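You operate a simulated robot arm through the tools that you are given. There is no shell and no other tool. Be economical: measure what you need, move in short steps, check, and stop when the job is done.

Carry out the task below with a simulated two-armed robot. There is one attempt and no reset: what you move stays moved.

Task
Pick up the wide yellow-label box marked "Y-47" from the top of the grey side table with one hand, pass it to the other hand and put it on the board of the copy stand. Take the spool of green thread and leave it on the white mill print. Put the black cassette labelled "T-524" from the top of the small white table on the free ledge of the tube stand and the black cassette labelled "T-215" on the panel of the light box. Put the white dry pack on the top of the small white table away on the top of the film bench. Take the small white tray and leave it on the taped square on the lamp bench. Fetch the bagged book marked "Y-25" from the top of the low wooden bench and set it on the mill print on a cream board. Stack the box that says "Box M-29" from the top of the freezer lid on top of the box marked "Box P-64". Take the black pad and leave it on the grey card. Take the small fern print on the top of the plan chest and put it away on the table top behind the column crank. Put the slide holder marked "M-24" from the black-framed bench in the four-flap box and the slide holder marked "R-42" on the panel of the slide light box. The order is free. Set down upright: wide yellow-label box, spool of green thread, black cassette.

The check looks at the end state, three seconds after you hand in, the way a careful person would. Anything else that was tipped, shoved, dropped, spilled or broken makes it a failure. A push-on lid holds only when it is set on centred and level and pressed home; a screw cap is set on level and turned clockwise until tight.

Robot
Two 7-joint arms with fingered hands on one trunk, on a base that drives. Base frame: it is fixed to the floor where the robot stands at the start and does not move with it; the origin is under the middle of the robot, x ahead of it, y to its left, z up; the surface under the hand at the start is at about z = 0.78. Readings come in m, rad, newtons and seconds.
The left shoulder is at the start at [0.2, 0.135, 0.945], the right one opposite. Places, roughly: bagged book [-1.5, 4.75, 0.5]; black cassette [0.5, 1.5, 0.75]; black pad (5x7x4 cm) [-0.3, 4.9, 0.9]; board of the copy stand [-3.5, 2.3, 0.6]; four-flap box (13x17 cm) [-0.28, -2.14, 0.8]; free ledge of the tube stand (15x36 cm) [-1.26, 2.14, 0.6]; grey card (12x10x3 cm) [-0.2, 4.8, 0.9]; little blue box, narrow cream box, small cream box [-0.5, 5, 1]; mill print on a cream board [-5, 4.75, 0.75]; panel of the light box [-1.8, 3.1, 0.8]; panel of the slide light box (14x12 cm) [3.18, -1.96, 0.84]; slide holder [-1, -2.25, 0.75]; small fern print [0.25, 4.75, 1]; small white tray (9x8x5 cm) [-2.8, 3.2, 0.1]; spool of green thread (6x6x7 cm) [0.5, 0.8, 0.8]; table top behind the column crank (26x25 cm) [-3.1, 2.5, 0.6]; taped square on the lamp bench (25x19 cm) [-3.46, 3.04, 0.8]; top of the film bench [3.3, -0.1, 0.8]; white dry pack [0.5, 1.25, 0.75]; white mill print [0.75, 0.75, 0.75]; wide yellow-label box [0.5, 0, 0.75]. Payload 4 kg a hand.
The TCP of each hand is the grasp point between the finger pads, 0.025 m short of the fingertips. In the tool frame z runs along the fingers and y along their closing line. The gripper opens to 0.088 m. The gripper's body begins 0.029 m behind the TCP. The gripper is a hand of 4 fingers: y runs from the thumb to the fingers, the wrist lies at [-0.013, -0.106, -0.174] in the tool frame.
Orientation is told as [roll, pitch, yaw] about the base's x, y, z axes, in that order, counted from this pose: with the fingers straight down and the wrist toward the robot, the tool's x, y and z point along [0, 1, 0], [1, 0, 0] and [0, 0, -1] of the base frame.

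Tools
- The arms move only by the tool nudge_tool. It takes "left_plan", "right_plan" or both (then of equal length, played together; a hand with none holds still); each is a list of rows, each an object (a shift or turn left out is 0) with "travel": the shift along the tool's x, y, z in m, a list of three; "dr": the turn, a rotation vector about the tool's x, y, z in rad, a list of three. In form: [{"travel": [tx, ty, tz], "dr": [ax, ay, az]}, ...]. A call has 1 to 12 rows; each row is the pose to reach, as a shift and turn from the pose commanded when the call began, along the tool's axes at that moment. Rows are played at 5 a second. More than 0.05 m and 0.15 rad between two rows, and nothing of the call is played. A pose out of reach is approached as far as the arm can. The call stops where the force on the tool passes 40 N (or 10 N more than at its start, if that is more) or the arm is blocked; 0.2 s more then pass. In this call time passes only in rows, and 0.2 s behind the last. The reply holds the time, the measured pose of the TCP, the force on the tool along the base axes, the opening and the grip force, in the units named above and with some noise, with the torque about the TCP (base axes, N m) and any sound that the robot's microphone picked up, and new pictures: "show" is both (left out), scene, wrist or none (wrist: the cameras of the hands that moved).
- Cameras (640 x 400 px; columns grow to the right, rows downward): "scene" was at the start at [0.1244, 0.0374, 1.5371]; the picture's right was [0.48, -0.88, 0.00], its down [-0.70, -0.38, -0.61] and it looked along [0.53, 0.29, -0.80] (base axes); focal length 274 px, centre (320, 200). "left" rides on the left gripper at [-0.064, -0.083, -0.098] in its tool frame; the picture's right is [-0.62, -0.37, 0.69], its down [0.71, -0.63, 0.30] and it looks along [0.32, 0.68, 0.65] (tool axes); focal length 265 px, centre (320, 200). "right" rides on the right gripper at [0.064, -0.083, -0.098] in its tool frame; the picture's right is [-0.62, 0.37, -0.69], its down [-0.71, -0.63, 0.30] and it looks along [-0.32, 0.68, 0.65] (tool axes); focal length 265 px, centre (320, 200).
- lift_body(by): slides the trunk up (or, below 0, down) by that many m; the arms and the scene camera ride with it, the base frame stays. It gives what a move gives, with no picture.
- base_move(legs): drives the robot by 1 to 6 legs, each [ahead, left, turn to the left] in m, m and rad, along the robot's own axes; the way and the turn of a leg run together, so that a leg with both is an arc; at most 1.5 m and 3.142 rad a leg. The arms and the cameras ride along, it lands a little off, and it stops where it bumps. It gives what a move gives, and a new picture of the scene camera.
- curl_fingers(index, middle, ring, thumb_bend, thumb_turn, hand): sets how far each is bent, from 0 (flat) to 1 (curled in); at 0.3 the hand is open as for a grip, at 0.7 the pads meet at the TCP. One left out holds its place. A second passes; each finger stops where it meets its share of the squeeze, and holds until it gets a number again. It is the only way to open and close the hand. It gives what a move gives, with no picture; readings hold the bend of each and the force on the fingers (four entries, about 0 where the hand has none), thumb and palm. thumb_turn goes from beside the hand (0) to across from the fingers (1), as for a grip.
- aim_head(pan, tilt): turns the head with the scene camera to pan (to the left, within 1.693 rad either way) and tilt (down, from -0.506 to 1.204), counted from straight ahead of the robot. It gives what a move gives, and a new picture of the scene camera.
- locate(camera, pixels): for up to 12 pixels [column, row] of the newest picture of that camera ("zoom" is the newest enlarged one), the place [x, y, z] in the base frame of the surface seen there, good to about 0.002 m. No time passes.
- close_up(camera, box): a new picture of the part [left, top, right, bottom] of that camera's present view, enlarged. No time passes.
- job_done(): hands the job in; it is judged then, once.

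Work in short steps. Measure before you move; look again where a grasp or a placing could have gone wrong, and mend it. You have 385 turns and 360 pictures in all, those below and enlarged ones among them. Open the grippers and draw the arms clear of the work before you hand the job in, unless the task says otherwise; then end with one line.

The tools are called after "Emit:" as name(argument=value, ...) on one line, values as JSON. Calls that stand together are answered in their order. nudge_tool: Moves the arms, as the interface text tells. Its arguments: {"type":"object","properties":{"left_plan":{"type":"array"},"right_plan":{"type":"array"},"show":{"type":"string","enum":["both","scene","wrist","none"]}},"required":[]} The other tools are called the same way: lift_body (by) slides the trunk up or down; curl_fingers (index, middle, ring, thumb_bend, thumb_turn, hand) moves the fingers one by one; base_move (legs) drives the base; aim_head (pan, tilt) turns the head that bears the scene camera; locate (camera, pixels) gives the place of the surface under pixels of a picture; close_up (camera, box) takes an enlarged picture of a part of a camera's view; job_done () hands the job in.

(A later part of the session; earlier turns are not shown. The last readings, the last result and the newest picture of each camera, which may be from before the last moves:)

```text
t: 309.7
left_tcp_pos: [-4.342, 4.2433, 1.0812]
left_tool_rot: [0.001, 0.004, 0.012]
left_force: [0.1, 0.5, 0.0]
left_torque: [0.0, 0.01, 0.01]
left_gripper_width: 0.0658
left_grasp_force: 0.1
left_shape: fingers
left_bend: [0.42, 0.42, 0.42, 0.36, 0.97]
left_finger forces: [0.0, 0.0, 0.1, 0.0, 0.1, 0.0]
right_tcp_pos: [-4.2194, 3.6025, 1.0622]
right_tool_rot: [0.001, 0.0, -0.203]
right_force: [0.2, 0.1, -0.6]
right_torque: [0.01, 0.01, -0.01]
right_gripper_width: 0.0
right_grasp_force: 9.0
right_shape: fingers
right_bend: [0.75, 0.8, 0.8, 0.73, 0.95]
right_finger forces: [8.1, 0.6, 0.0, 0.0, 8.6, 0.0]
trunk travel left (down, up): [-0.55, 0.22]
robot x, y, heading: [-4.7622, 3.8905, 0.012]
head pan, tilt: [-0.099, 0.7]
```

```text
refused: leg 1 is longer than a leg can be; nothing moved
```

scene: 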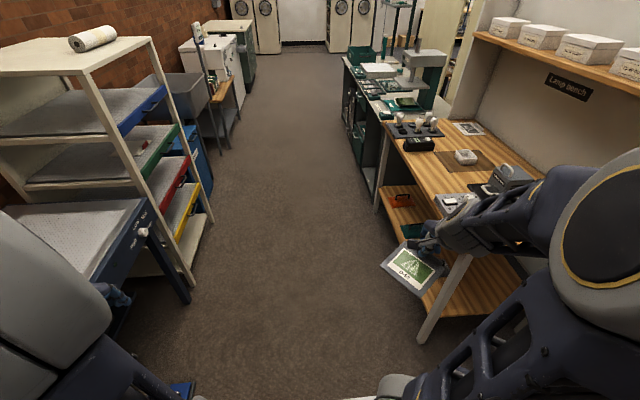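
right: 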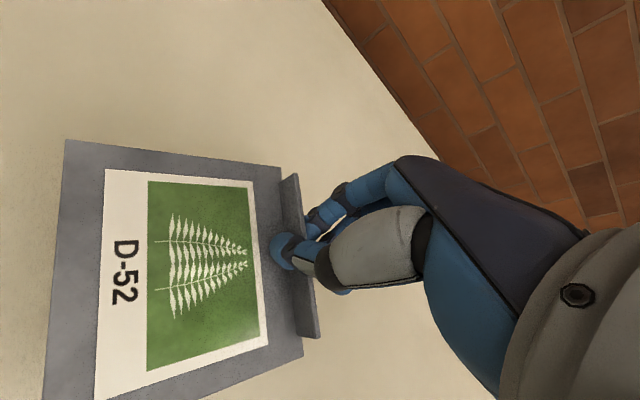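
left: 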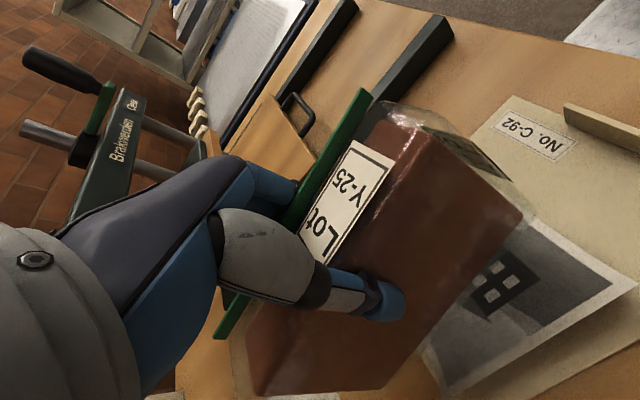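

Emit:
base_move(legs=[[1.4, 0.03, 0], [1.5, 0, 0], [1.4, 0, 0], [0, 0, -1.58], [1.4, 0, 0]])

Emit:
aim_head(pan=-0.5, tilt=0.55)

```text
t: 341.1
left_tcp_pos: [0.0149, 2.1816, 1.0813]
left_tool_rot: [0.001, 0.002, -1.534]
left_force: [0.4, 0.5, 0.2]
left_torque: [-0.01, 0.0, 0.03]
left_gripper_width: 0.0657
left_grasp_force: 0.0
left_shape: fingers
left_bend: [0.42, 0.42, 0.42, 0.36, 0.97]
left_finger forces: [0.1, 0.1, 0.0, 0.0, 0.0, 0.1]
right_tcp_pos: [-0.6223, 2.0452, 1.0617]
right_tool_rot: [0.001, 0.001, -1.75]
right_force: [-0.2, -0.4, -0.7]
right_torque: [0.01, 0.0, -0.02]
right_gripper_width: 0.0002
right_grasp_force: 7.7
right_shape: fingers
right_bend: [0.75, 0.8, 0.8, 0.73, 0.95]
right_finger forces: [8.0, 0.7, 0.0, 0.0, 8.5, 0.1]
trunk travel left (down, up): [-0.55, 0.22]
robot x, y, heading: [-0.3424, 2.591, -1.534]
head pan, tilt: [-0.099, 0.7]
```

scene: 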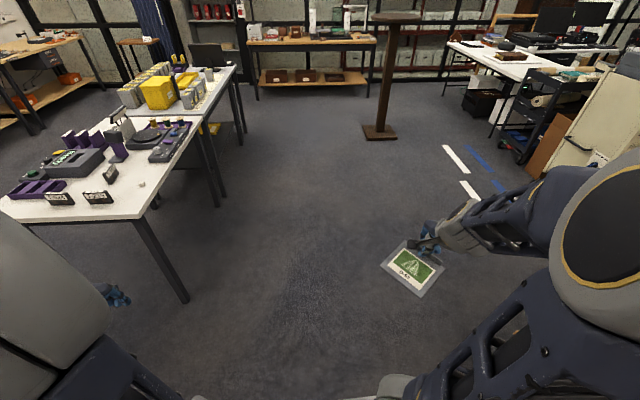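

```text
t: 342.0
left_tcp_pos: [0.0161, 2.1815, 1.0804]
left_tool_rot: [0.0, 0.002, -1.535]
left_force: [0.3, -0.4, -0.9]
left_torque: [-0.02, -0.01, 0.02]
left_gripper_width: 0.066
left_grasp_force: 0.1
left_shape: fingers
left_bend: [0.42, 0.42, 0.42, 0.36, 0.97]
left_finger forces: [0.0, 0.0, 0.1, 0.0, 0.0, 0.0]
right_tcp_pos: [-0.6218, 2.0449, 1.0621]
right_tool_rot: [0.001, -0.001, -1.749]
right_force: [0.0, -0.2, -0.6]
right_torque: [0.03, 0.0, 0.01]
right_gripper_width: 0.0
right_grasp_force: 8.1
right_shape: fingers
right_bend: [0.75, 0.8, 0.8, 0.73, 0.95]
right_finger forces: [7.9, 0.6, 0.1, 0.0, 8.3, 0.0]
trunk travel left (down, up): [-0.55, 0.22]
robot x, y, heading: [-0.346, 2.5909, -1.535]
head pan, tilt: [-0.499, 0.55]
```

scene: 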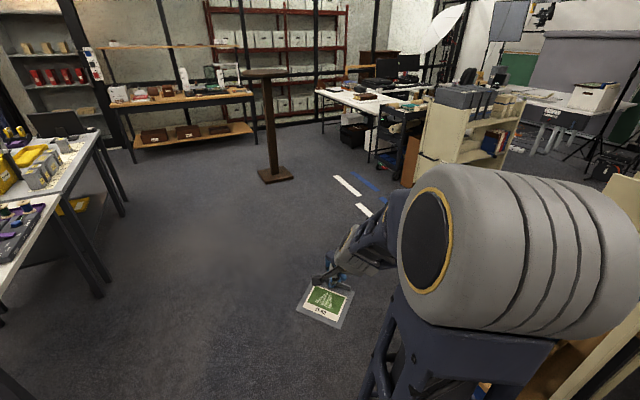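

The white table is to the left. With the left hand free I'll pick up T-524 on the way (its ledge is near the route). I drive alongside and turn to face the table.

Emit:
base_move(legs=[[1.25, -0.05, 0], [0, 0, 1.535]])

Emit:
aim_head(pan=0.1, tilt=0.75)

```text
t: 352.1
left_tcp_pos: [0.0694, 1.6932, 1.0803]
left_tool_rot: [0.0, 0.003, 0.005]
left_force: [0.5, 0.2, -0.7]
left_torque: [-0.02, 0.0, 0.03]
left_gripper_width: 0.0656
left_grasp_force: 0.1
left_shape: fingers
left_bend: [0.42, 0.42, 0.42, 0.36, 0.97]
left_finger forces: [0.0, 0.1, 0.1, 0.0, 0.0, 0.0]
right_tcp_pos: [0.1878, 1.0508, 1.0632]
right_tool_rot: [0.002, 0.001, -0.211]
right_force: [0.1, -0.6, -0.6]
right_torque: [0.01, 0.01, -0.03]
right_gripper_width: 0.0001
right_grasp_force: 8.0
right_shape: fingers
right_bend: [0.75, 0.8, 0.8, 0.74, 0.95]
right_finger forces: [7.8, 0.6, 0.1, 0.0, 8.2, 0.0]
trunk travel left (down, up): [-0.55, 0.22]
robot x, y, heading: [-0.3517, 1.3451, 0.006]
head pan, tilt: [-0.499, 0.55]
```

scene: 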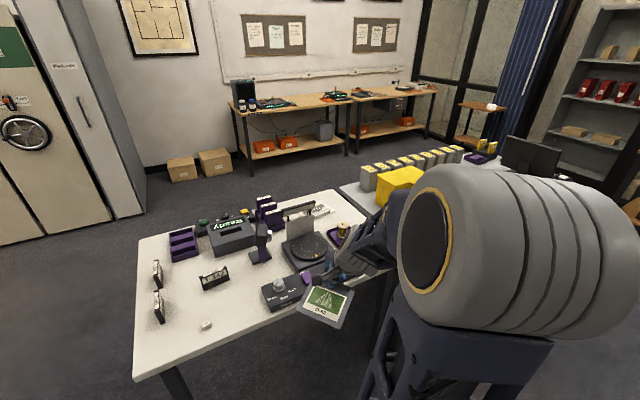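

```text
t: 353.1
left_tcp_pos: [0.0713, 1.6918, 1.0803]
left_tool_rot: [0.0, 0.003, 0.004]
left_force: [-0.2, 0.6, 0.4]
left_torque: [-0.02, -0.05, 0.01]
left_gripper_width: 0.0657
left_grasp_force: 0.0
left_shape: fingers
left_bend: [0.42, 0.42, 0.42, 0.36, 0.97]
left_finger forces: [0.1, 0.0, 0.0, 0.0, 0.0, 0.0]
right_tcp_pos: [0.1874, 1.0502, 1.0625]
right_tool_rot: [0.001, 0.001, -0.211]
right_force: [0.5, 0.6, -0.1]
right_torque: [-0.02, 0.0, 0.02]
right_gripper_width: 0.0
right_grasp_force: 8.4
right_shape: fingers
right_bend: [0.75, 0.8, 0.8, 0.74, 0.95]
right_finger forces: [7.8, 0.5, 0.0, 0.2, 8.1, 0.0]
trunk travel left (down, up): [-0.55, 0.22]
robot x, y, heading: [-0.351, 1.344, 0.008]
head pan, tilt: [0.099, 0.75]
```

scene: 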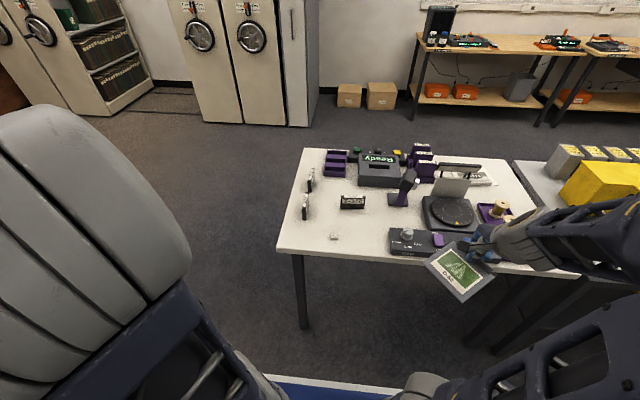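

Three black cassettes stand at (310,178), (305,207), (352,202); the white dry pack at (334,236). I zoom to read labels.

Emit:
close_up(camera="scene", box=[280, 150, 400, 250])

Emit:
close_up(camera="left", box=[200, 0, 640, 400])

```text
4.00 times, centred on (340, 200) of scene
```

zoom: 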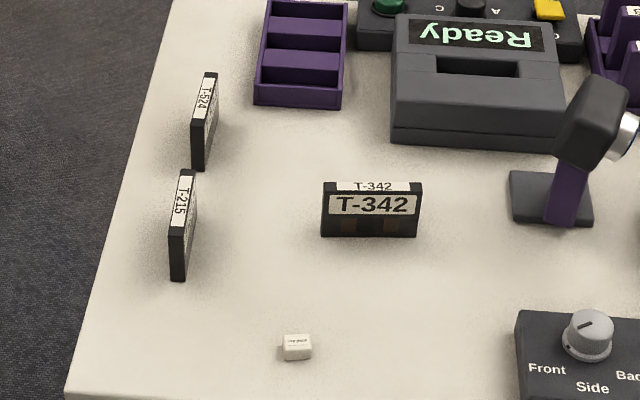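

```text
1.00 times, centred on (420, 200) of left (not enlarged: the box is as wide or as high as the picture)
```

zoom: 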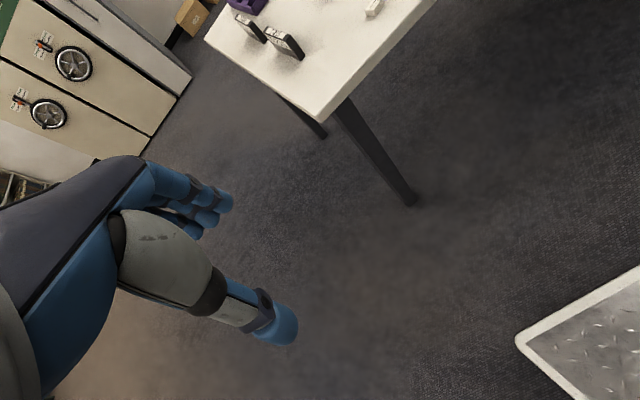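

T-524 is the far one at (311,178), T-215 the near one at (305,205). I measure both and the dry pack.

Emit:
locate(camera="scene", pixels=[[312, 171], [310, 180], [308, 190], [310, 190], [307, 195], [305, 206], [303, 218], [306, 212], [313, 178], [334, 236], [297, 240], [345, 210]])

Emit:
close_up(camera="scene", box=[290, 155, 350, 245])

```text
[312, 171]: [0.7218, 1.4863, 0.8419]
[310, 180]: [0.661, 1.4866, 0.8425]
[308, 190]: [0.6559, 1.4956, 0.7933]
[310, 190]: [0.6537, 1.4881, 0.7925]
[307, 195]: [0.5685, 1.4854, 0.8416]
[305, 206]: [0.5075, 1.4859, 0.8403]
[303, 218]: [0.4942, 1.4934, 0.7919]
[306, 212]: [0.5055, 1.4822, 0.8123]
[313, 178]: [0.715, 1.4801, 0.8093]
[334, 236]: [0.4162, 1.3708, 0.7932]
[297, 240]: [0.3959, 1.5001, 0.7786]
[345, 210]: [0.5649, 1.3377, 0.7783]
```

```text
4.44 times, centred on (320, 200) of scene
```

zoom: 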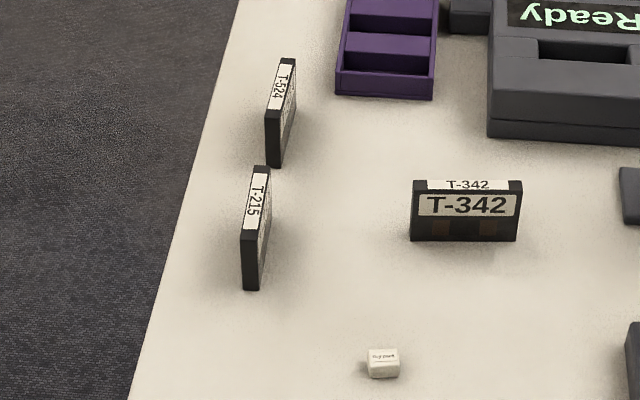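

T-524: x≈0.655–0.745, y≈1.488, top z 0.842. I raise the trunk a little, drive 0.25 m closer and bring the left hand over it with a quarter turn.

Emit:
lift_body(by=0.1)

Emit:
base_move(legs=[[0.25, 0, 0]])

Emit:
nudge_tool(left_plan=[{"travel": [-0.017, 0.0315, 0], "dr": [0, 0, 0.131]}, {"travel": [-0.034, 0.063, 0], "dr": [0, 0, 0.262]}, {"travel": [-0.051, 0.0945, 0], "dr": [0, 0, 0.393]}, {"travel": [-0.068, 0.126, 0], "dr": [0, 0, 0.523]}, {"travel": [-0.085, 0.1575, 0], "dr": [0, 0, 0.654]}, {"travel": [-0.102, 0.189, 0], "dr": [0, 0, 0.785]}, {"travel": [-0.119, 0.2205, 0], "dr": [0, 0, 0.916]}, {"travel": [-0.136, 0.252, 0], "dr": [0, 0, 1.047]}, {"travel": [-0.153, 0.2835, 0.02], "dr": [0, 0, 1.178]}, {"travel": [-0.17, 0.315, 0.05], "dr": [0, 0, 1.309]}, {"travel": [-0.187, 0.3465, 0.08], "dr": [0, 0, 1.44]}, {"travel": [-0.204, 0.378, 0.11], "dr": [0, 0, 1.571]}], show="both")

```text
t: 354.4
left_tcp_pos: [0.0705, 1.6917, 1.1806]
left_tool_rot: [0.0, 0.002, 0.004]
left_force: [0.8, -0.3, -0.1]
left_torque: [0.01, 0.01, -0.01]
left_gripper_width: 0.066
left_grasp_force: 0.1
left_shape: fingers
left_bend: [0.42, 0.42, 0.42, 0.36, 0.97]
left_finger forces: [0.1, 0.0, 0.0, 0.0, 0.0, 0.1]
right_tcp_pos: [0.1882, 1.0502, 1.1628]
right_tool_rot: [0.003, -0.001, -0.21]
right_force: [-0.7, 0.4, -0.4]
right_torque: [-0.02, 0.01, 0.03]
right_gripper_width: 0.0001
right_grasp_force: 7.7
right_shape: fingers
right_bend: [0.75, 0.8, 0.8, 0.74, 0.95]
right_finger forces: [7.8, 0.7, 0.0, 0.0, 8.1, 0.0]
trunk travel left (down, up): [-0.65, 0.12]
robot x, y, heading: [-0.3492, 1.3399, 0.007]
head pan, tilt: [0.099, 0.75]
```

```text
t: 356.2
left_tcp_pos: [0.3252, 1.6919, 1.1796]
left_tool_rot: [0.0, 0.002, 0.001]
left_force: [-0.1, 0.0, 1.3]
left_torque: [0.0, 0.0, 0.0]
left_gripper_width: 0.0659
left_grasp_force: 0.0
left_shape: fingers
left_bend: [0.42, 0.42, 0.42, 0.36, 0.97]
left_finger forces: [0.1, 0.0, 0.0, 0.0, 0.1, 0.0]
right_tcp_pos: [0.4408, 1.0512, 1.1622]
right_tool_rot: [0.003, 0.001, -0.21]
right_force: [0.3, 0.4, -0.7]
right_torque: [-0.07, -0.03, 0.01]
right_gripper_width: 0.0
right_grasp_force: 8.9
right_shape: fingers
right_bend: [0.75, 0.8, 0.8, 0.74, 0.95]
right_finger forces: [7.8, 0.5, 0.0, 0.1, 8.2, 0.0]
trunk travel left (down, up): [-0.65, 0.12]
robot x, y, heading: [-0.0943, 1.3465, 0.004]
head pan, tilt: [0.099, 0.75]
```

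scene: 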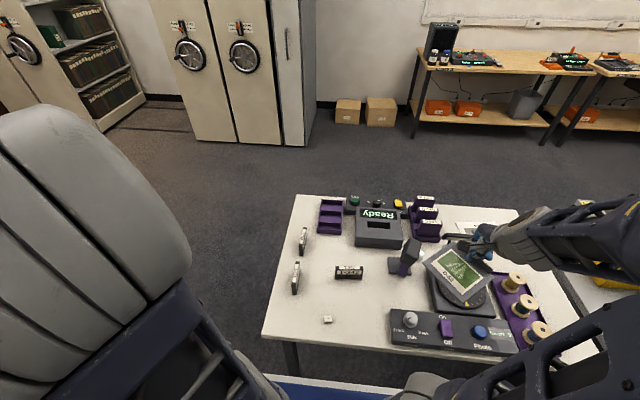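

```text
t: 358.8
left_tcp_pos: [0.7022, 1.4895, 1.0705]
left_tool_rot: [0.001, -0.001, -1.569]
left_force: [-0.7, 0.3, -0.3]
left_torque: [0.02, -0.04, -0.02]
left_gripper_width: 0.0657
left_grasp_force: 0.1
left_shape: fingers
left_bend: [0.42, 0.42, 0.42, 0.36, 0.97]
left_finger forces: [0.1, 0.0, 0.0, 0.0, 0.0, 0.0]
right_tcp_pos: [0.4399, 1.051, 1.1623]
right_tool_rot: [0.002, -0.001, -0.211]
right_force: [0.5, -0.2, -0.6]
right_torque: [0.04, -0.04, 0.0]
right_gripper_width: 0.0
right_grasp_force: 8.1
right_shape: fingers
right_bend: [0.75, 0.8, 0.8, 0.74, 0.95]
right_finger forces: [7.8, 0.6, 0.0, 0.0, 8.2, 0.1]
trunk travel left (down, up): [-0.65, 0.12]
robot x, y, heading: [-0.093, 1.3449, 0.002]
head pan, tilt: [0.099, 0.75]
```

scene: 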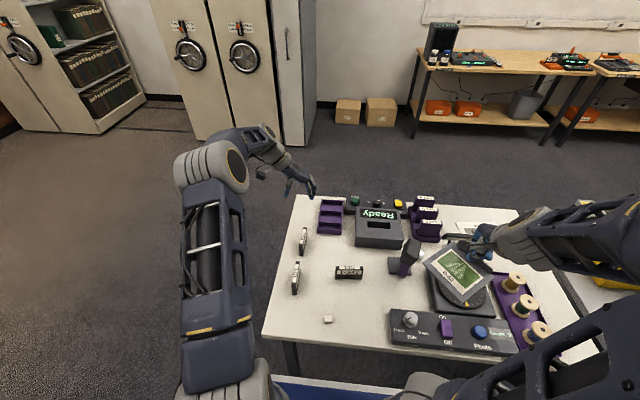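
left: 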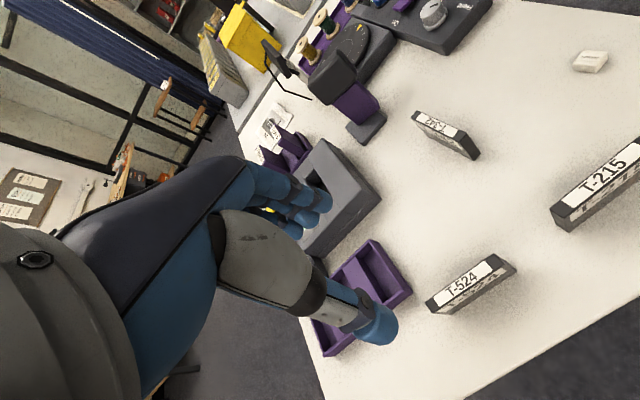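

I measure T-524 in the left picture.

Emit:
locate(camera="left", pixels=[[432, 298], [492, 258], [508, 267], [447, 308], [470, 280], [480, 285], [350, 275], [410, 290]])

```text
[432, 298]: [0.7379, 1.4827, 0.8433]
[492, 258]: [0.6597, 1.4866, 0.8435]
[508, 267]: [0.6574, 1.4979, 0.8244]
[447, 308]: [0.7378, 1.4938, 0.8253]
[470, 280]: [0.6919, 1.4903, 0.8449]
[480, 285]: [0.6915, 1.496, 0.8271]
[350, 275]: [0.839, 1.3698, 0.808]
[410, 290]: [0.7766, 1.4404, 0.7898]
```

Perfectly aligned. I descend to z≈0.826 and grip.

Emit:
nudge_tool(left_plan=[{"travel": [-0.002, 0, 0.048]}, {"travel": [-0.002, 0, 0.096]}, {"travel": [-0.002, 0, 0.144]}, {"travel": [-0.002, 0, 0.192]}, {"travel": [-0.002, 0, 0.225]}, {"travel": [-0.002, 0, 0.2445]}], show="wrist")

Emit:
curl_fingers(hand="left", index=0.8, middle=0.8, ring=0.8, thumb_bend=0.8)

Emit:
nudge_tool(left_plan=[{"travel": [0, 0, -0.02]}, {"travel": [0, 0, -0.06]}], show="wrist")

```text
t: 360.2
left_tcp_pos: [0.6989, 1.4916, 0.8246]
left_tool_rot: [0.0, 0.002, -1.569]
left_force: [-0.1, 0.0, -0.3]
left_torque: [0.0, 0.01, 0.0]
left_gripper_width: 0.066
left_grasp_force: 0.2
left_shape: fingers
left_bend: [0.42, 0.42, 0.42, 0.36, 0.97]
left_finger forces: [0.0, 0.0, 0.0, 0.0, 0.0, 0.0]
right_tcp_pos: [0.4401, 1.0513, 1.1627]
right_tool_rot: [0.001, -0.002, -0.213]
right_force: [0.9, 0.4, -0.1]
right_torque: [0.02, 0.0, -0.03]
right_gripper_width: 0.0
right_grasp_force: 8.4
right_shape: fingers
right_bend: [0.75, 0.8, 0.8, 0.74, 0.95]
right_finger forces: [7.8, 0.6, 0.0, 0.0, 8.2, 0.0]
trunk travel left (down, up): [-0.65, 0.12]
robot x, y, heading: [-0.0959, 1.3469, 0.002]
head pan, tilt: [0.099, 0.75]
```

left: 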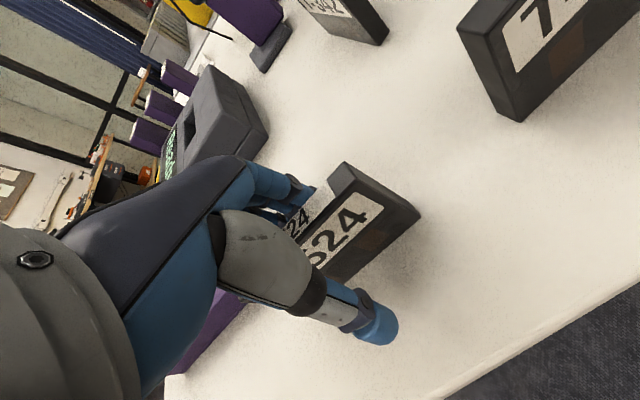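

```text
t: 361.2
left_tcp_pos: [0.7002, 1.4909, 0.8246]
left_tool_rot: [0.001, 0.001, -1.569]
left_force: [0.4, -0.8, 0.3]
left_torque: [0.06, -0.07, 0.01]
left_gripper_width: 0.0077
left_grasp_force: 19.2
left_shape: fingers
left_bend: [0.74, 0.78, 0.8, 0.66, 0.92]
left_finger forces: [10.3, 8.2, 0.9, 0.0, 19.0, 0.0]
right_tcp_pos: [0.4399, 1.0503, 1.1615]
right_tool_rot: [0.001, 0.001, -0.212]
right_force: [-0.3, 0.7, -0.7]
right_torque: [-0.02, 0.0, -0.05]
right_gripper_width: 0.0002
right_grasp_force: 8.2
right_shape: fingers
right_bend: [0.75, 0.8, 0.8, 0.74, 0.95]
right_finger forces: [7.9, 0.6, 0.1, 0.0, 8.3, 0.1]
trunk travel left (down, up): [-0.65, 0.12]
robot x, y, heading: [-0.0962, 1.3446, 0.003]
head pan, tilt: [0.099, 0.75]
```

```text
t: 361.8
left_tcp_pos: [0.7014, 1.4895, 0.886]
left_tool_rot: [-0.002, 0.0, -1.569]
left_force: [0.7, -0.2, -0.1]
left_torque: [0.01, 0.02, 0.03]
left_gripper_width: 0.0073
left_grasp_force: 18.5
left_shape: fingers
left_bend: [0.74, 0.78, 0.8, 0.67, 0.92]
left_finger forces: [11.0, 6.8, 0.1, 0.0, 17.8, 0.0]
right_tcp_pos: [0.4419, 1.0507, 1.162]
right_tool_rot: [0.002, 0.0, -0.215]
right_force: [0.3, -0.6, -0.7]
right_torque: [-0.01, -0.04, -0.01]
right_gripper_width: 0.0
right_grasp_force: 8.3
right_shape: fingers
right_bend: [0.75, 0.8, 0.8, 0.74, 0.95]
right_finger forces: [7.9, 0.6, 0.0, 0.0, 8.2, 0.1]
trunk travel left (down, up): [-0.65, 0.12]
robot x, y, heading: [-0.0978, 1.3458, 0.005]
head pan, tilt: [0.099, 0.75]
```

left: 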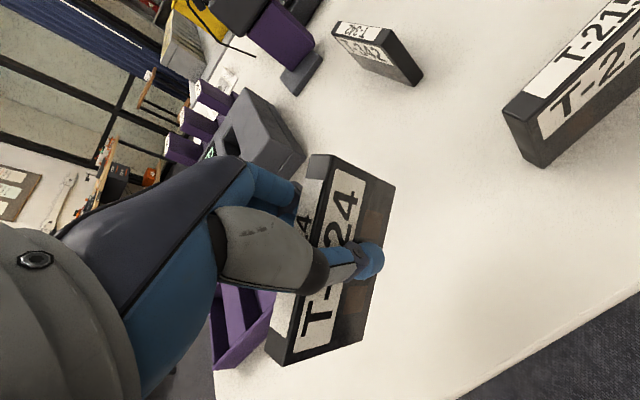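

T-524 is held. I raise it, retract, back off and turn toward the tube stand.

Emit:
nudge_tool(left_plan=[{"travel": [0, 0, -0.045]}, {"travel": [0, 0, -0.09]}, {"travel": [0, 0, -0.135]}, {"travel": [-0.03, -0.01, -0.17]}, {"travel": [-0.075, -0.025, -0.18]}, {"travel": [-0.12, -0.04, -0.18]}, {"travel": [-0.165, -0.055, -0.18]}, {"travel": [-0.21, -0.07, -0.18]}, {"travel": [-0.255, -0.085, -0.18]}, {"travel": [-0.3, -0.1, -0.18]}], show="none")

Emit:
base_move(legs=[[-0.55, 0, 0], [0, 0, 1.57], [0, 0.35, 0]])

Emit:
aim_head(pan=0.0, tilt=0.65)

```text
t: 364.0
left_tcp_pos: [0.4027, 1.5884, 1.0663]
left_tool_rot: [-0.001, 0.001, -1.572]
left_force: [0.5, 0.5, 0.1]
left_torque: [-0.01, -0.03, 0.01]
left_gripper_width: 0.0075
left_grasp_force: 17.8
left_shape: fingers
left_bend: [0.74, 0.78, 0.8, 0.67, 0.92]
left_finger forces: [11.1, 6.6, 0.0, 0.1, 17.8, 0.0]
right_tcp_pos: [0.4403, 1.0504, 1.1632]
right_tool_rot: [0.002, 0.0, -0.213]
right_force: [0.3, -0.2, -1.1]
right_torque: [0.0, 0.01, -0.02]
right_gripper_width: 0.0002
right_grasp_force: 8.7
right_shape: fingers
right_bend: [0.75, 0.8, 0.8, 0.74, 0.95]
right_finger forces: [8.0, 0.7, 0.0, 0.0, 8.2, 0.0]
trunk travel left (down, up): [-0.65, 0.12]
robot x, y, heading: [-0.0952, 1.3457, 0.005]
head pan, tilt: [0.099, 0.75]
```

```text
t: 372.9
left_tcp_pos: [-1.2349, 1.8464, 1.0666]
left_tool_rot: [-0.002, -0.002, -0.003]
left_force: [-0.7, -0.1, 0.1]
left_torque: [-0.01, 0.03, 0.0]
left_gripper_width: 0.0073
left_grasp_force: 17.9
left_shape: fingers
left_bend: [0.74, 0.78, 0.8, 0.67, 0.92]
left_finger forces: [11.3, 6.7, 0.0, 0.1, 17.8, 0.0]
right_tcp_pos: [-0.6964, 1.8813, 1.1626]
right_tool_rot: [0.002, 0.0, 1.353]
right_force: [0.0, 0.2, -0.6]
right_torque: [0.0, 0.0, -0.04]
right_gripper_width: 0.0002
right_grasp_force: 7.9
right_shape: fingers
right_bend: [0.75, 0.8, 0.8, 0.74, 0.95]
right_finger forces: [7.6, 0.5, 0.0, 0.1, 8.0, 0.0]
trunk travel left (down, up): [-0.65, 0.12]
robot x, y, heading: [-0.9936, 1.3425, 1.573]
head pan, tilt: [0.099, 0.75]
```

scene: 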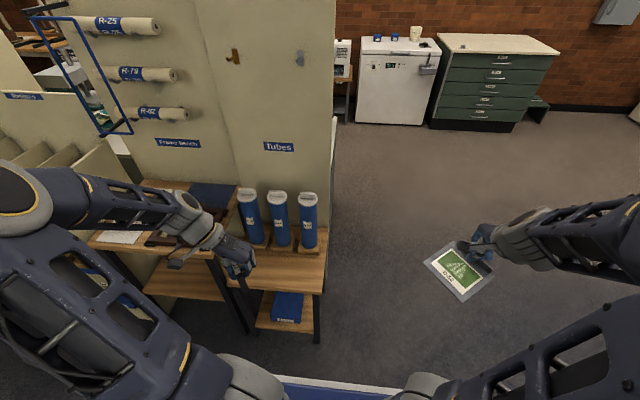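

```text
t: 373.5
left_tcp_pos: [-1.2344, 1.8471, 1.0672]
left_tool_rot: [-0.003, 0.0, -0.002]
left_force: [0.1, 0.4, -0.6]
left_torque: [-0.02, -0.02, 0.0]
left_gripper_width: 0.0074
left_grasp_force: 18.1
left_shape: fingers
left_bend: [0.74, 0.78, 0.8, 0.67, 0.92]
left_finger forces: [11.4, 6.7, 0.0, 0.0, 17.9, 0.0]
right_tcp_pos: [-0.6958, 1.8794, 1.1633]
right_tool_rot: [0.0, 0.002, 1.353]
right_force: [-0.3, 0.3, -0.8]
right_torque: [0.01, -0.01, -0.03]
right_gripper_width: 0.0
right_grasp_force: 8.1
right_shape: fingers
right_bend: [0.75, 0.8, 0.8, 0.74, 0.95]
right_finger forces: [7.7, 0.5, 0.0, 0.0, 7.9, 0.1]
trunk travel left (down, up): [-0.65, 0.12]
robot x, y, heading: [-0.9933, 1.3456, 1.568]
head pan, tilt: [0.0, 0.649]
```

scene: 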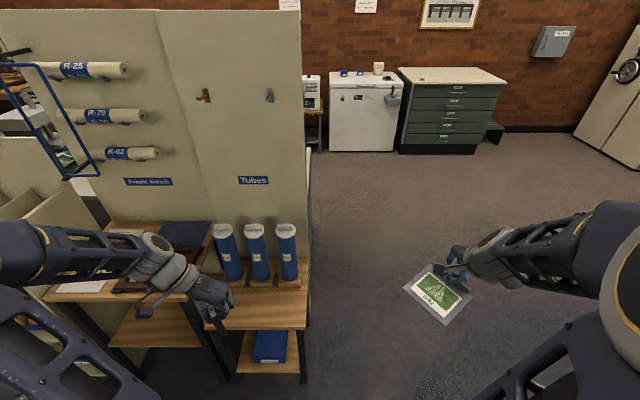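

The ledge in front of the three tubes is at about (265,312). I measure it.

Emit:
locate(camera="scene", pixels=[[265, 312], [300, 322], [300, 295], [240, 320], [250, 285], [225, 330], [290, 280], [280, 300], [262, 265]])

Emit:
close_up(camera="scene", box=[170, 210, 330, 390])

```text
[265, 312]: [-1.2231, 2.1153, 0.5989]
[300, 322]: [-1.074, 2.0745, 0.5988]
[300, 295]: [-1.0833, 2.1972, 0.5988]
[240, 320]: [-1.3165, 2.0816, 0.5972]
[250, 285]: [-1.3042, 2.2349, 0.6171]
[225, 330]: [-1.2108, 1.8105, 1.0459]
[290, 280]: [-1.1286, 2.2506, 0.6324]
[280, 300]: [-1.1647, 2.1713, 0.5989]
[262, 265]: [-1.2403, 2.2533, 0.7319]
```

```text
2.22 times, centred on (250, 300) of scene
```

zoom: 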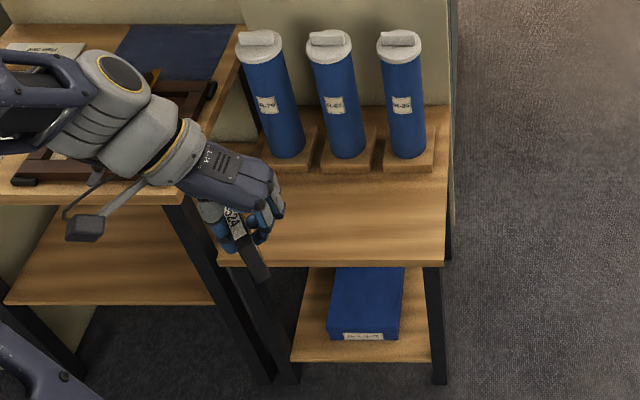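

The ledge is z 0.599, y≈2.065–2.215. I inspect the cassette's attitude in the hand.

Emit:
close_up(camera="left", box=[200, 100, 460, 390])

Emit:
locate(camera="zoom", pixels=[[205, 85], [250, 80], [330, 120], [290, 330], [120, 350], [280, 370], [155, 300], [300, 200], [315, 255]])

```text
1.38 times, centred on (330, 245) of left
```

zoom: 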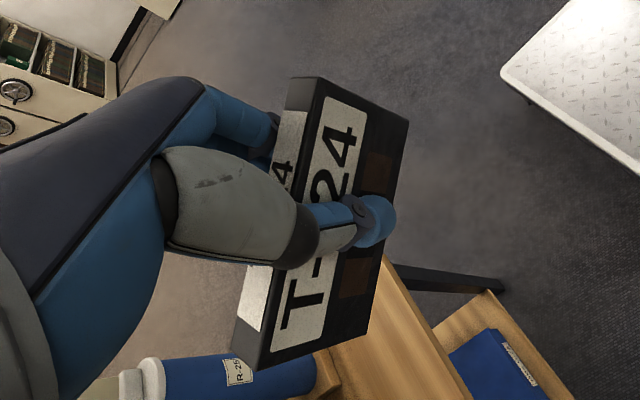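

```text
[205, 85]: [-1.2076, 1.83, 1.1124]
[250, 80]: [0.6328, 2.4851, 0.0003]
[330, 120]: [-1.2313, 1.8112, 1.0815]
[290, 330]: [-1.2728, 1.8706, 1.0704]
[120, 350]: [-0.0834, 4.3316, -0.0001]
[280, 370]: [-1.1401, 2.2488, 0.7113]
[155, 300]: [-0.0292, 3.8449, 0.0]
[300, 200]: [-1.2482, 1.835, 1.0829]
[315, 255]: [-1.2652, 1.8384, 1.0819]
```

Emit:
locate(camera="zoom", pixels=[[328, 102], [402, 125], [272, 350], [358, 330], [300, 88], [245, 320], [250, 345], [318, 92]])

```text
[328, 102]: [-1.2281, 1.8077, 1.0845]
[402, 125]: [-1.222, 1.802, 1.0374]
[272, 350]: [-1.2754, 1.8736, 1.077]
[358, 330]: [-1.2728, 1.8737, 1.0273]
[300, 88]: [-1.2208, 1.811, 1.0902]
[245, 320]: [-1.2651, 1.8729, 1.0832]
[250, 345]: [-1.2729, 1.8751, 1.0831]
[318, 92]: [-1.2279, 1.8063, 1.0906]
```

The cassette is nearly upright, turned 33° in the hand. I move it over the ledge turning 0.995 rad so its length runs along the ledge.

Emit:
nudge_tool(left_plan=[{"travel": [0.035, 0.006, 0], "dr": [0, 0, -0.124]}, {"travel": [0.071, 0.012, 0], "dr": [0, 0, -0.249]}, {"travel": [0.107, 0.018, 0], "dr": [0, 0, -0.373]}, {"travel": [0.142, 0.024, 0], "dr": [0, 0, -0.498]}, {"travel": [0.178, 0.03, 0], "dr": [0, 0, -0.622]}, {"travel": [0.214, 0.036, 0], "dr": [0, 0, -0.746]}, {"travel": [0.249, 0.042, 0], "dr": [0, 0, -0.871]}, {"travel": [0.285, 0.0475, 0], "dr": [0, 0, -0.995]}], show="none")

Emit:
lift_body(by=-0.32)

Emit:
nudge_tool(left_plan=[{"travel": [0, 0, 0.03]}], show="both")

```text
t: 375.3
left_tcp_pos: [-1.1874, 2.1295, 1.0659]
left_tool_rot: [0.0, 0.001, 0.993]
left_force: [-0.1, 0.3, -0.8]
left_torque: [0.01, -0.03, 0.0]
left_gripper_width: 0.0074
left_grasp_force: 17.7
left_shape: fingers
left_bend: [0.74, 0.78, 0.8, 0.67, 0.92]
left_finger forces: [11.3, 6.6, 0.0, 0.0, 17.9, 0.0]
right_tcp_pos: [-0.6968, 1.879, 1.1623]
right_tool_rot: [0.001, 0.0, 1.353]
right_force: [0.0, 0.3, -1.7]
right_torque: [-0.02, -0.07, -0.03]
right_gripper_width: 0.0
right_grasp_force: 7.8
right_shape: fingers
right_bend: [0.75, 0.8, 0.8, 0.74, 0.95]
right_finger forces: [7.7, 0.4, 0.0, 0.0, 7.8, 0.0]
trunk travel left (down, up): [-0.65, 0.12]
robot x, y, heading: [-0.9938, 1.3459, 1.57]
head pan, tilt: [0.0, 0.649]
```

```text
t: 378.5
left_tcp_pos: [-1.1864, 2.1297, 0.7467]
left_tool_rot: [0.0, 0.002, 0.992]
left_force: [0.5, -0.7, -0.6]
left_torque: [0.0, 0.02, 0.01]
left_gripper_width: 0.0075
left_grasp_force: 18.0
left_shape: fingers
left_bend: [0.74, 0.78, 0.8, 0.67, 0.92]
left_finger forces: [11.3, 6.6, 0.0, 0.0, 17.9, 0.0]
right_tcp_pos: [-0.696, 1.8798, 0.8417]
right_tool_rot: [0.002, -0.001, 1.353]
right_force: [0.4, -0.2, -0.6]
right_torque: [-0.02, -0.02, -0.02]
right_gripper_width: 0.0
right_grasp_force: 8.4
right_shape: fingers
right_bend: [0.75, 0.8, 0.8, 0.74, 0.95]
right_finger forces: [7.6, 0.6, 0.1, 0.0, 8.0, 0.0]
trunk travel left (down, up): [-0.33, 0.44]
robot x, y, heading: [-0.9912, 1.3458, 1.569]
head pan, tilt: [0.0, 0.649]
```

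```text
t: 378.9
left_tcp_pos: [-1.1851, 2.1299, 0.7173]
left_tool_rot: [-0.003, -0.001, 0.992]
left_force: [-0.1, 0.7, -0.1]
left_torque: [0.02, 0.01, -0.01]
left_gripper_width: 0.0073
left_grasp_force: 17.9
left_shape: fingers
left_bend: [0.74, 0.78, 0.8, 0.67, 0.92]
left_finger forces: [11.2, 6.6, 0.0, 0.0, 18.0, 0.0]
right_tcp_pos: [-0.6965, 1.8798, 0.8435]
right_tool_rot: [0.002, 0.0, 1.351]
right_force: [0.0, -0.1, 0.2]
right_torque: [0.02, -0.03, -0.01]
right_gripper_width: 0.0
right_grasp_force: 8.6
right_shape: fingers
right_bend: [0.75, 0.8, 0.8, 0.74, 0.95]
right_finger forces: [7.7, 0.4, 0.0, 0.1, 8.0, 0.0]
trunk travel left (down, up): [-0.33, 0.44]
robot x, y, heading: [-0.9945, 1.3443, 1.571]
head pan, tilt: [0.0, 0.649]
```

scene: 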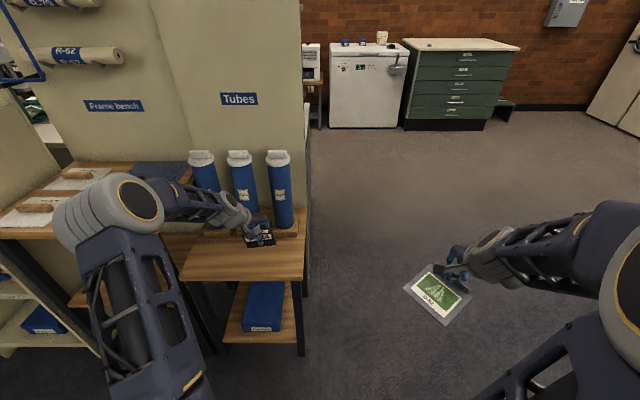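
left: 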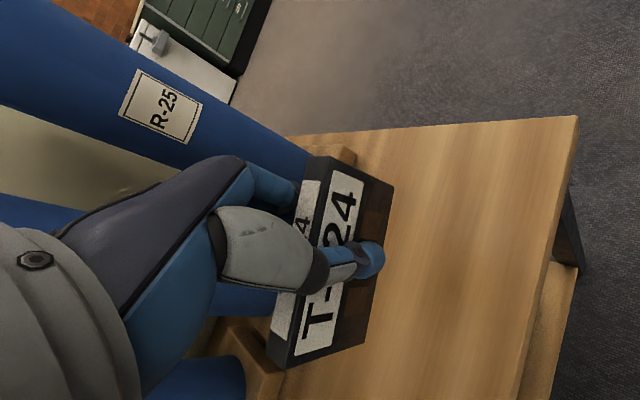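

I shift 2 cm away from the tubes and lower toward the ledge.

Emit:
nudge_tool(left_plan=[{"travel": [-0.012, -0.0184, 0]}, {"travel": [-0.012, -0.0184, 0.03]}, {"travel": [-0.012, -0.0184, 0.055]}, {"travel": [-0.012, -0.0184, 0.063]}], show="wrist")

Emit:
close_up(camera="scene", box=[190, 180, 330, 300])

```text
t: 379.9
left_tcp_pos: [-1.1868, 2.1075, 0.653]
left_tool_rot: [0.001, 0.002, 0.989]
left_force: [-0.4, -0.2, -2.0]
left_torque: [0.01, 0.02, -0.01]
left_gripper_width: 0.0074
left_grasp_force: 18.5
left_shape: fingers
left_bend: [0.74, 0.78, 0.8, 0.67, 0.92]
left_finger forces: [11.3, 6.6, 0.0, 0.0, 17.9, 0.0]
right_tcp_pos: [-0.6952, 1.8785, 0.8423]
right_tool_rot: [0.001, -0.001, 1.353]
right_force: [1.1, -0.2, -0.3]
right_torque: [-0.03, 0.01, 0.0]
right_gripper_width: 0.0
right_grasp_force: 7.9
right_shape: fingers
right_bend: [0.75, 0.8, 0.8, 0.74, 0.95]
right_finger forces: [7.7, 0.4, 0.1, 0.1, 7.9, 0.1]
trunk travel left (down, up): [-0.33, 0.44]
robot x, y, heading: [-0.9979, 1.3419, 1.571]
head pan, tilt: [0.0, 0.649]
```

left: 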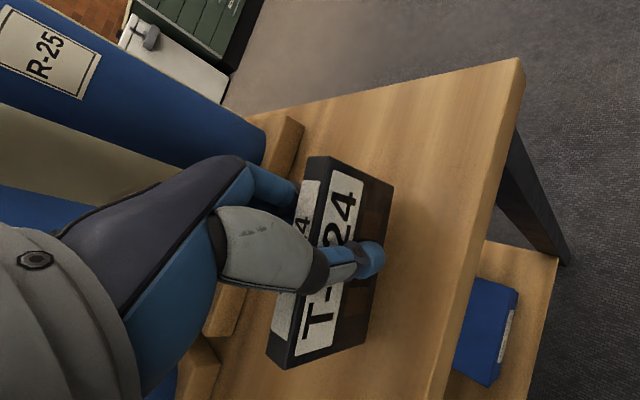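

```text
3.33 times, centred on (260, 240) of scene
```

zoom: 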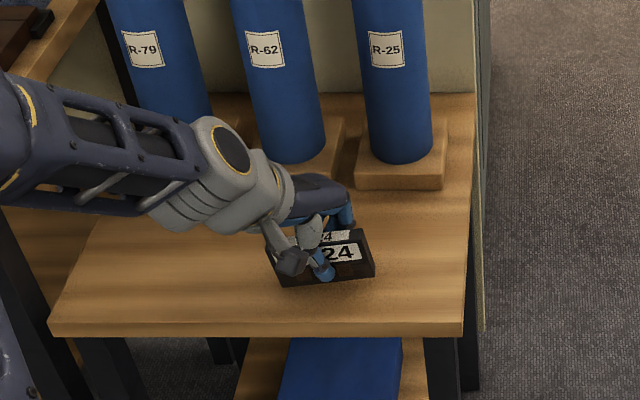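

Almost touching; I press down another few mm so it settles flat on its edge.

Emit:
nudge_tool(left_plan=[{"travel": [0, 0, 0.004]}, {"travel": [0, 0, 0.007]}, {"travel": [0, 0, 0.009]}], show="none")

Emit:
close_up(camera="scene", box=[220, 210, 310, 280])

```text
t: 380.7
left_tcp_pos: [-1.1863, 2.109, 0.6438]
left_tool_rot: [0.001, 0.002, 0.991]
left_force: [1.2, 0.2, 1.6]
left_torque: [-0.01, 0.11, -0.02]
left_gripper_width: 0.0077
left_grasp_force: 18.8
left_shape: fingers
left_bend: [0.74, 0.79, 0.8, 0.67, 0.92]
left_finger forces: [10.9, 7.5, 0.0, 0.0, 18.4, 0.0]
right_tcp_pos: [-0.6958, 1.8796, 0.8422]
right_tool_rot: [0.002, 0.0, 1.351]
right_force: [-0.4, 0.0, -0.6]
right_torque: [-0.02, 0.02, 0.02]
right_gripper_width: 0.0
right_grasp_force: 7.3
right_shape: fingers
right_bend: [0.75, 0.8, 0.8, 0.74, 0.95]
right_finger forces: [7.7, 0.5, 0.0, 0.0, 8.0, 0.1]
trunk travel left (down, up): [-0.33, 0.44]
robot x, y, heading: [-0.993, 1.3419, 1.574]
head pan, tilt: [0.0, 0.649]
```

```text
5.71 times, centred on (265, 245) of scene
```

zoom: 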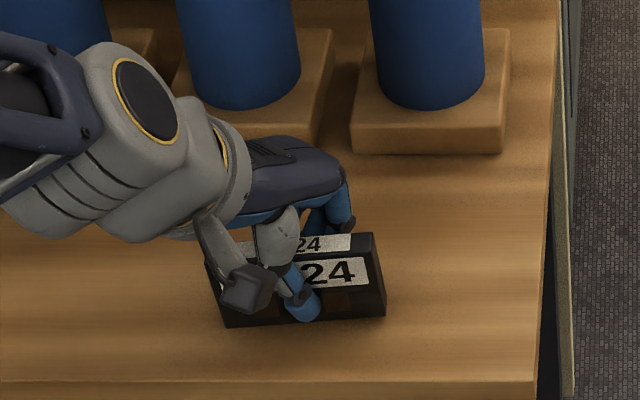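

One end touches; 4 mm more to level it.

Emit:
nudge_tool(left_plan=[{"travel": [0, 0, 0.002]}, {"travel": [0, 0, 0.004]}, {"travel": [0, 0, 0.006]}], show="none")

Emit:
close_up(camera="scene", box=[220, 210, 310, 280])

```text
t: 381.5
left_tcp_pos: [-1.1864, 2.1077, 0.6408]
left_tool_rot: [0.005, -0.004, 0.991]
left_force: [-0.5, 2.4, 18.0]
left_torque: [-0.21, 0.04, -0.09]
left_gripper_width: 0.0072
left_grasp_force: 22.1
left_shape: fingers
left_bend: [0.75, 0.8, 0.8, 0.67, 0.91]
left_finger forces: [11.8, 11.5, 0.0, 0.0, 20.5, 0.0]
right_tcp_pos: [-0.696, 1.8782, 0.8434]
right_tool_rot: [0.002, 0.0, 1.352]
right_force: [-0.4, -0.5, -0.6]
right_torque: [0.01, -0.02, -0.01]
right_gripper_width: 0.0001
right_grasp_force: 7.5
right_shape: fingers
right_bend: [0.75, 0.8, 0.8, 0.74, 0.95]
right_finger forces: [7.7, 0.5, 0.0, 0.0, 7.9, 0.1]
trunk travel left (down, up): [-0.33, 0.44]
robot x, y, heading: [-0.9959, 1.3463, 1.572]
head pan, tilt: [0.0, 0.649]
```

```text
5.71 times, centred on (265, 245) of scene
```

zoom: 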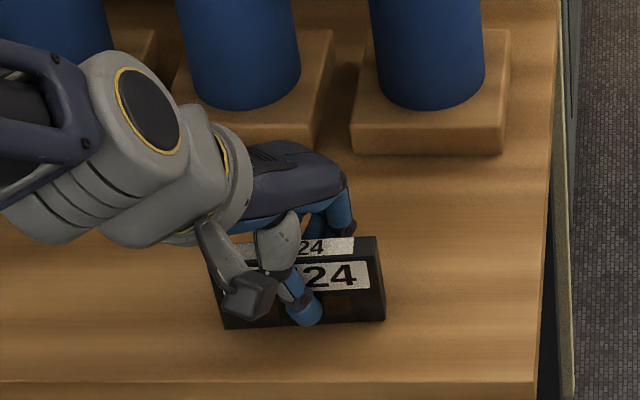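

Level now. I open the hand just enough and check.

Emit:
curl_fingers(hand="left", index=0.5, middle=0.5, ring=0.5, thumb_bend=0.42)

Emit:
nudge_tool(left_plan=[{"travel": [0, 0, -0.02]}, {"travel": [0, 0, -0.06]}, {"travel": [0, 0, -0.1]}, {"travel": [0, 0, -0.14]}], show="scene")

```text
t: 382.5
left_tcp_pos: [-1.1866, 2.1085, 0.6366]
left_tool_rot: [0.0, 0.001, 0.993]
left_force: [-0.2, -0.1, -0.3]
left_torque: [0.0, 0.0, 0.03]
left_gripper_width: 0.05
left_grasp_force: 0.1
left_shape: fingers
left_bend: [0.5, 0.5, 0.5, 0.42, 0.97]
left_finger forces: [0.1, 0.0, 0.0, 0.0, 0.1, 0.0]
right_tcp_pos: [-0.6959, 1.8794, 0.8431]
right_tool_rot: [0.001, 0.0, 1.352]
right_force: [-0.4, -0.4, 0.2]
right_torque: [0.03, 0.01, 0.0]
right_gripper_width: 0.0
right_grasp_force: 8.6
right_shape: fingers
right_bend: [0.75, 0.8, 0.8, 0.74, 0.95]
right_finger forces: [7.6, 0.5, 0.1, 0.0, 7.9, 0.0]
trunk travel left (down, up): [-0.33, 0.44]
robot x, y, heading: [-0.997, 1.344, 1.566]
head pan, tilt: [0.0, 0.649]
```

```text
t: 383.5
left_tcp_pos: [-1.1869, 2.108, 0.7782]
left_tool_rot: [0.001, 0.002, 0.993]
left_force: [0.0, 0.5, -0.7]
left_torque: [0.0, -0.04, -0.01]
left_gripper_width: 0.0495
left_grasp_force: 0.1
left_shape: fingers
left_bend: [0.5, 0.5, 0.5, 0.42, 0.97]
left_finger forces: [0.1, 0.0, 0.1, 0.0, 0.0, 0.0]
right_tcp_pos: [-0.6975, 1.8797, 0.8423]
right_tool_rot: [0.002, -0.001, 1.353]
right_force: [-0.4, 0.1, -0.6]
right_torque: [0.02, -0.02, 0.02]
right_gripper_width: 0.0
right_grasp_force: 8.2
right_shape: fingers
right_bend: [0.75, 0.8, 0.8, 0.74, 0.95]
right_finger forces: [7.7, 0.6, 0.0, 0.0, 8.0, 0.1]
trunk travel left (down, up): [-0.33, 0.44]
robot x, y, heading: [-0.9964, 1.345, 1.569]
head pan, tilt: [0.0, 0.649]
```

scene: 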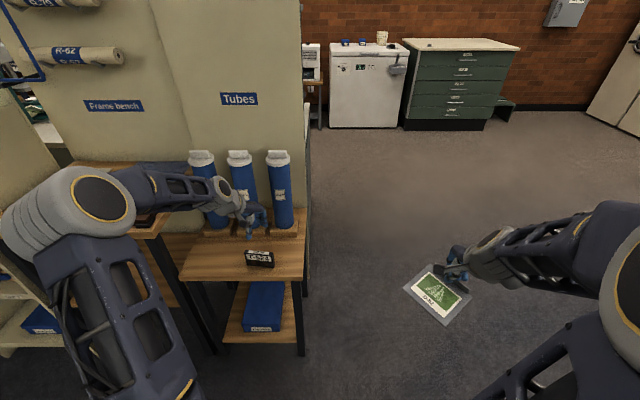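

T-524 stands on the ledge. I retract the left hand, raise the trunk and turn west for the copy stand.

Emit:
nudge_tool(left_plan=[{"travel": [-0.015, -0.04, -0.02], "dr": [0, 0, -0.09]}, {"travel": [-0.033, -0.08, -0.04], "dr": [0, 0, -0.19]}, {"travel": [-0.05, -0.12, -0.06], "dr": [0, 0, -0.29]}, {"travel": [-0.067, -0.165, -0.08], "dr": [0, 0, -0.39]}, {"travel": [-0.084, -0.205, -0.1], "dr": [0, 0, -0.49]}, {"travel": [-0.1, -0.245, -0.1], "dr": [0, 0, -0.578]}], show="none")

Emit:
lift_body(by=0.22)

Emit:
base_move(legs=[[0, 0, 1.57], [0.8, -0.08, 0], [1.25, 0, 0]])

```text
refused: row 4 steps farther than a row can; nothing moved
```

```text
t: 385.8
left_tcp_pos: [-1.1865, 2.1077, 0.9991]
left_tool_rot: [-0.001, 0.002, 0.99]
left_force: [-0.2, 0.2, 0.1]
left_torque: [-0.02, -0.05, -0.02]
left_gripper_width: 0.0499
left_grasp_force: 0.1
left_shape: fingers
left_bend: [0.5, 0.5, 0.5, 0.42, 0.97]
left_finger forces: [0.1, 0.0, 0.0, 0.0, 0.0, 0.0]
right_tcp_pos: [-0.6967, 1.8801, 1.0633]
right_tool_rot: [0.002, 0.0, 1.353]
right_force: [0.6, 0.0, 0.6]
right_torque: [0.02, 0.0, -0.03]
right_gripper_width: 0.0
right_grasp_force: 8.1
right_shape: fingers
right_bend: [0.75, 0.8, 0.8, 0.74, 0.95]
right_finger forces: [7.7, 0.5, 0.0, 0.1, 8.0, 0.0]
trunk travel left (down, up): [-0.55, 0.22]
robot x, y, heading: [-0.993, 1.3449, 1.572]
head pan, tilt: [0.0, 0.649]
```

```text
t: 399.8
left_tcp_pos: [-3.8191, 1.3472, 0.9981]
left_tool_rot: [0.0, 0.002, 2.515]
left_force: [-0.3, -0.4, -0.1]
left_torque: [-0.01, 0.01, 0.01]
left_gripper_width: 0.0499
left_grasp_force: 0.1
left_shape: fingers
left_bend: [0.5, 0.5, 0.5, 0.42, 0.97]
left_finger forces: [0.0, 0.0, 0.0, 0.0, 0.1, 0.0]
right_tcp_pos: [-3.5689, 1.8261, 1.062]
right_tool_rot: [0.0, 0.002, 2.877]
right_force: [-0.7, -0.1, 0.8]
right_torque: [0.03, -0.03, 0.03]
right_gripper_width: 0.0
right_grasp_force: 8.2
right_shape: fingers
right_bend: [0.75, 0.8, 0.8, 0.74, 0.95]
right_finger forces: [7.7, 0.4, 0.1, 0.0, 7.9, 0.1]
trunk travel left (down, up): [-0.55, 0.22]
robot x, y, heading: [-3.0493, 1.5011, 3.094]
head pan, tilt: [0.0, 0.649]
```

scene: 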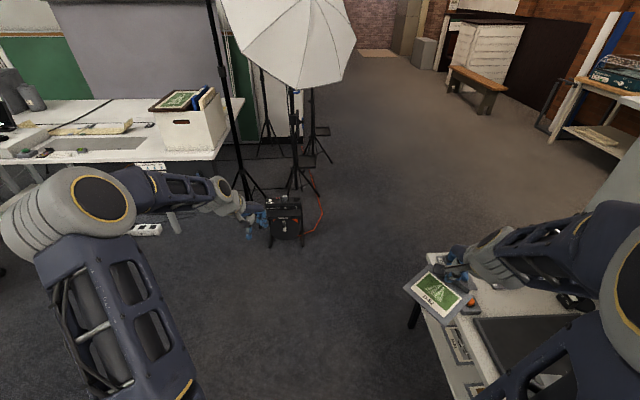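

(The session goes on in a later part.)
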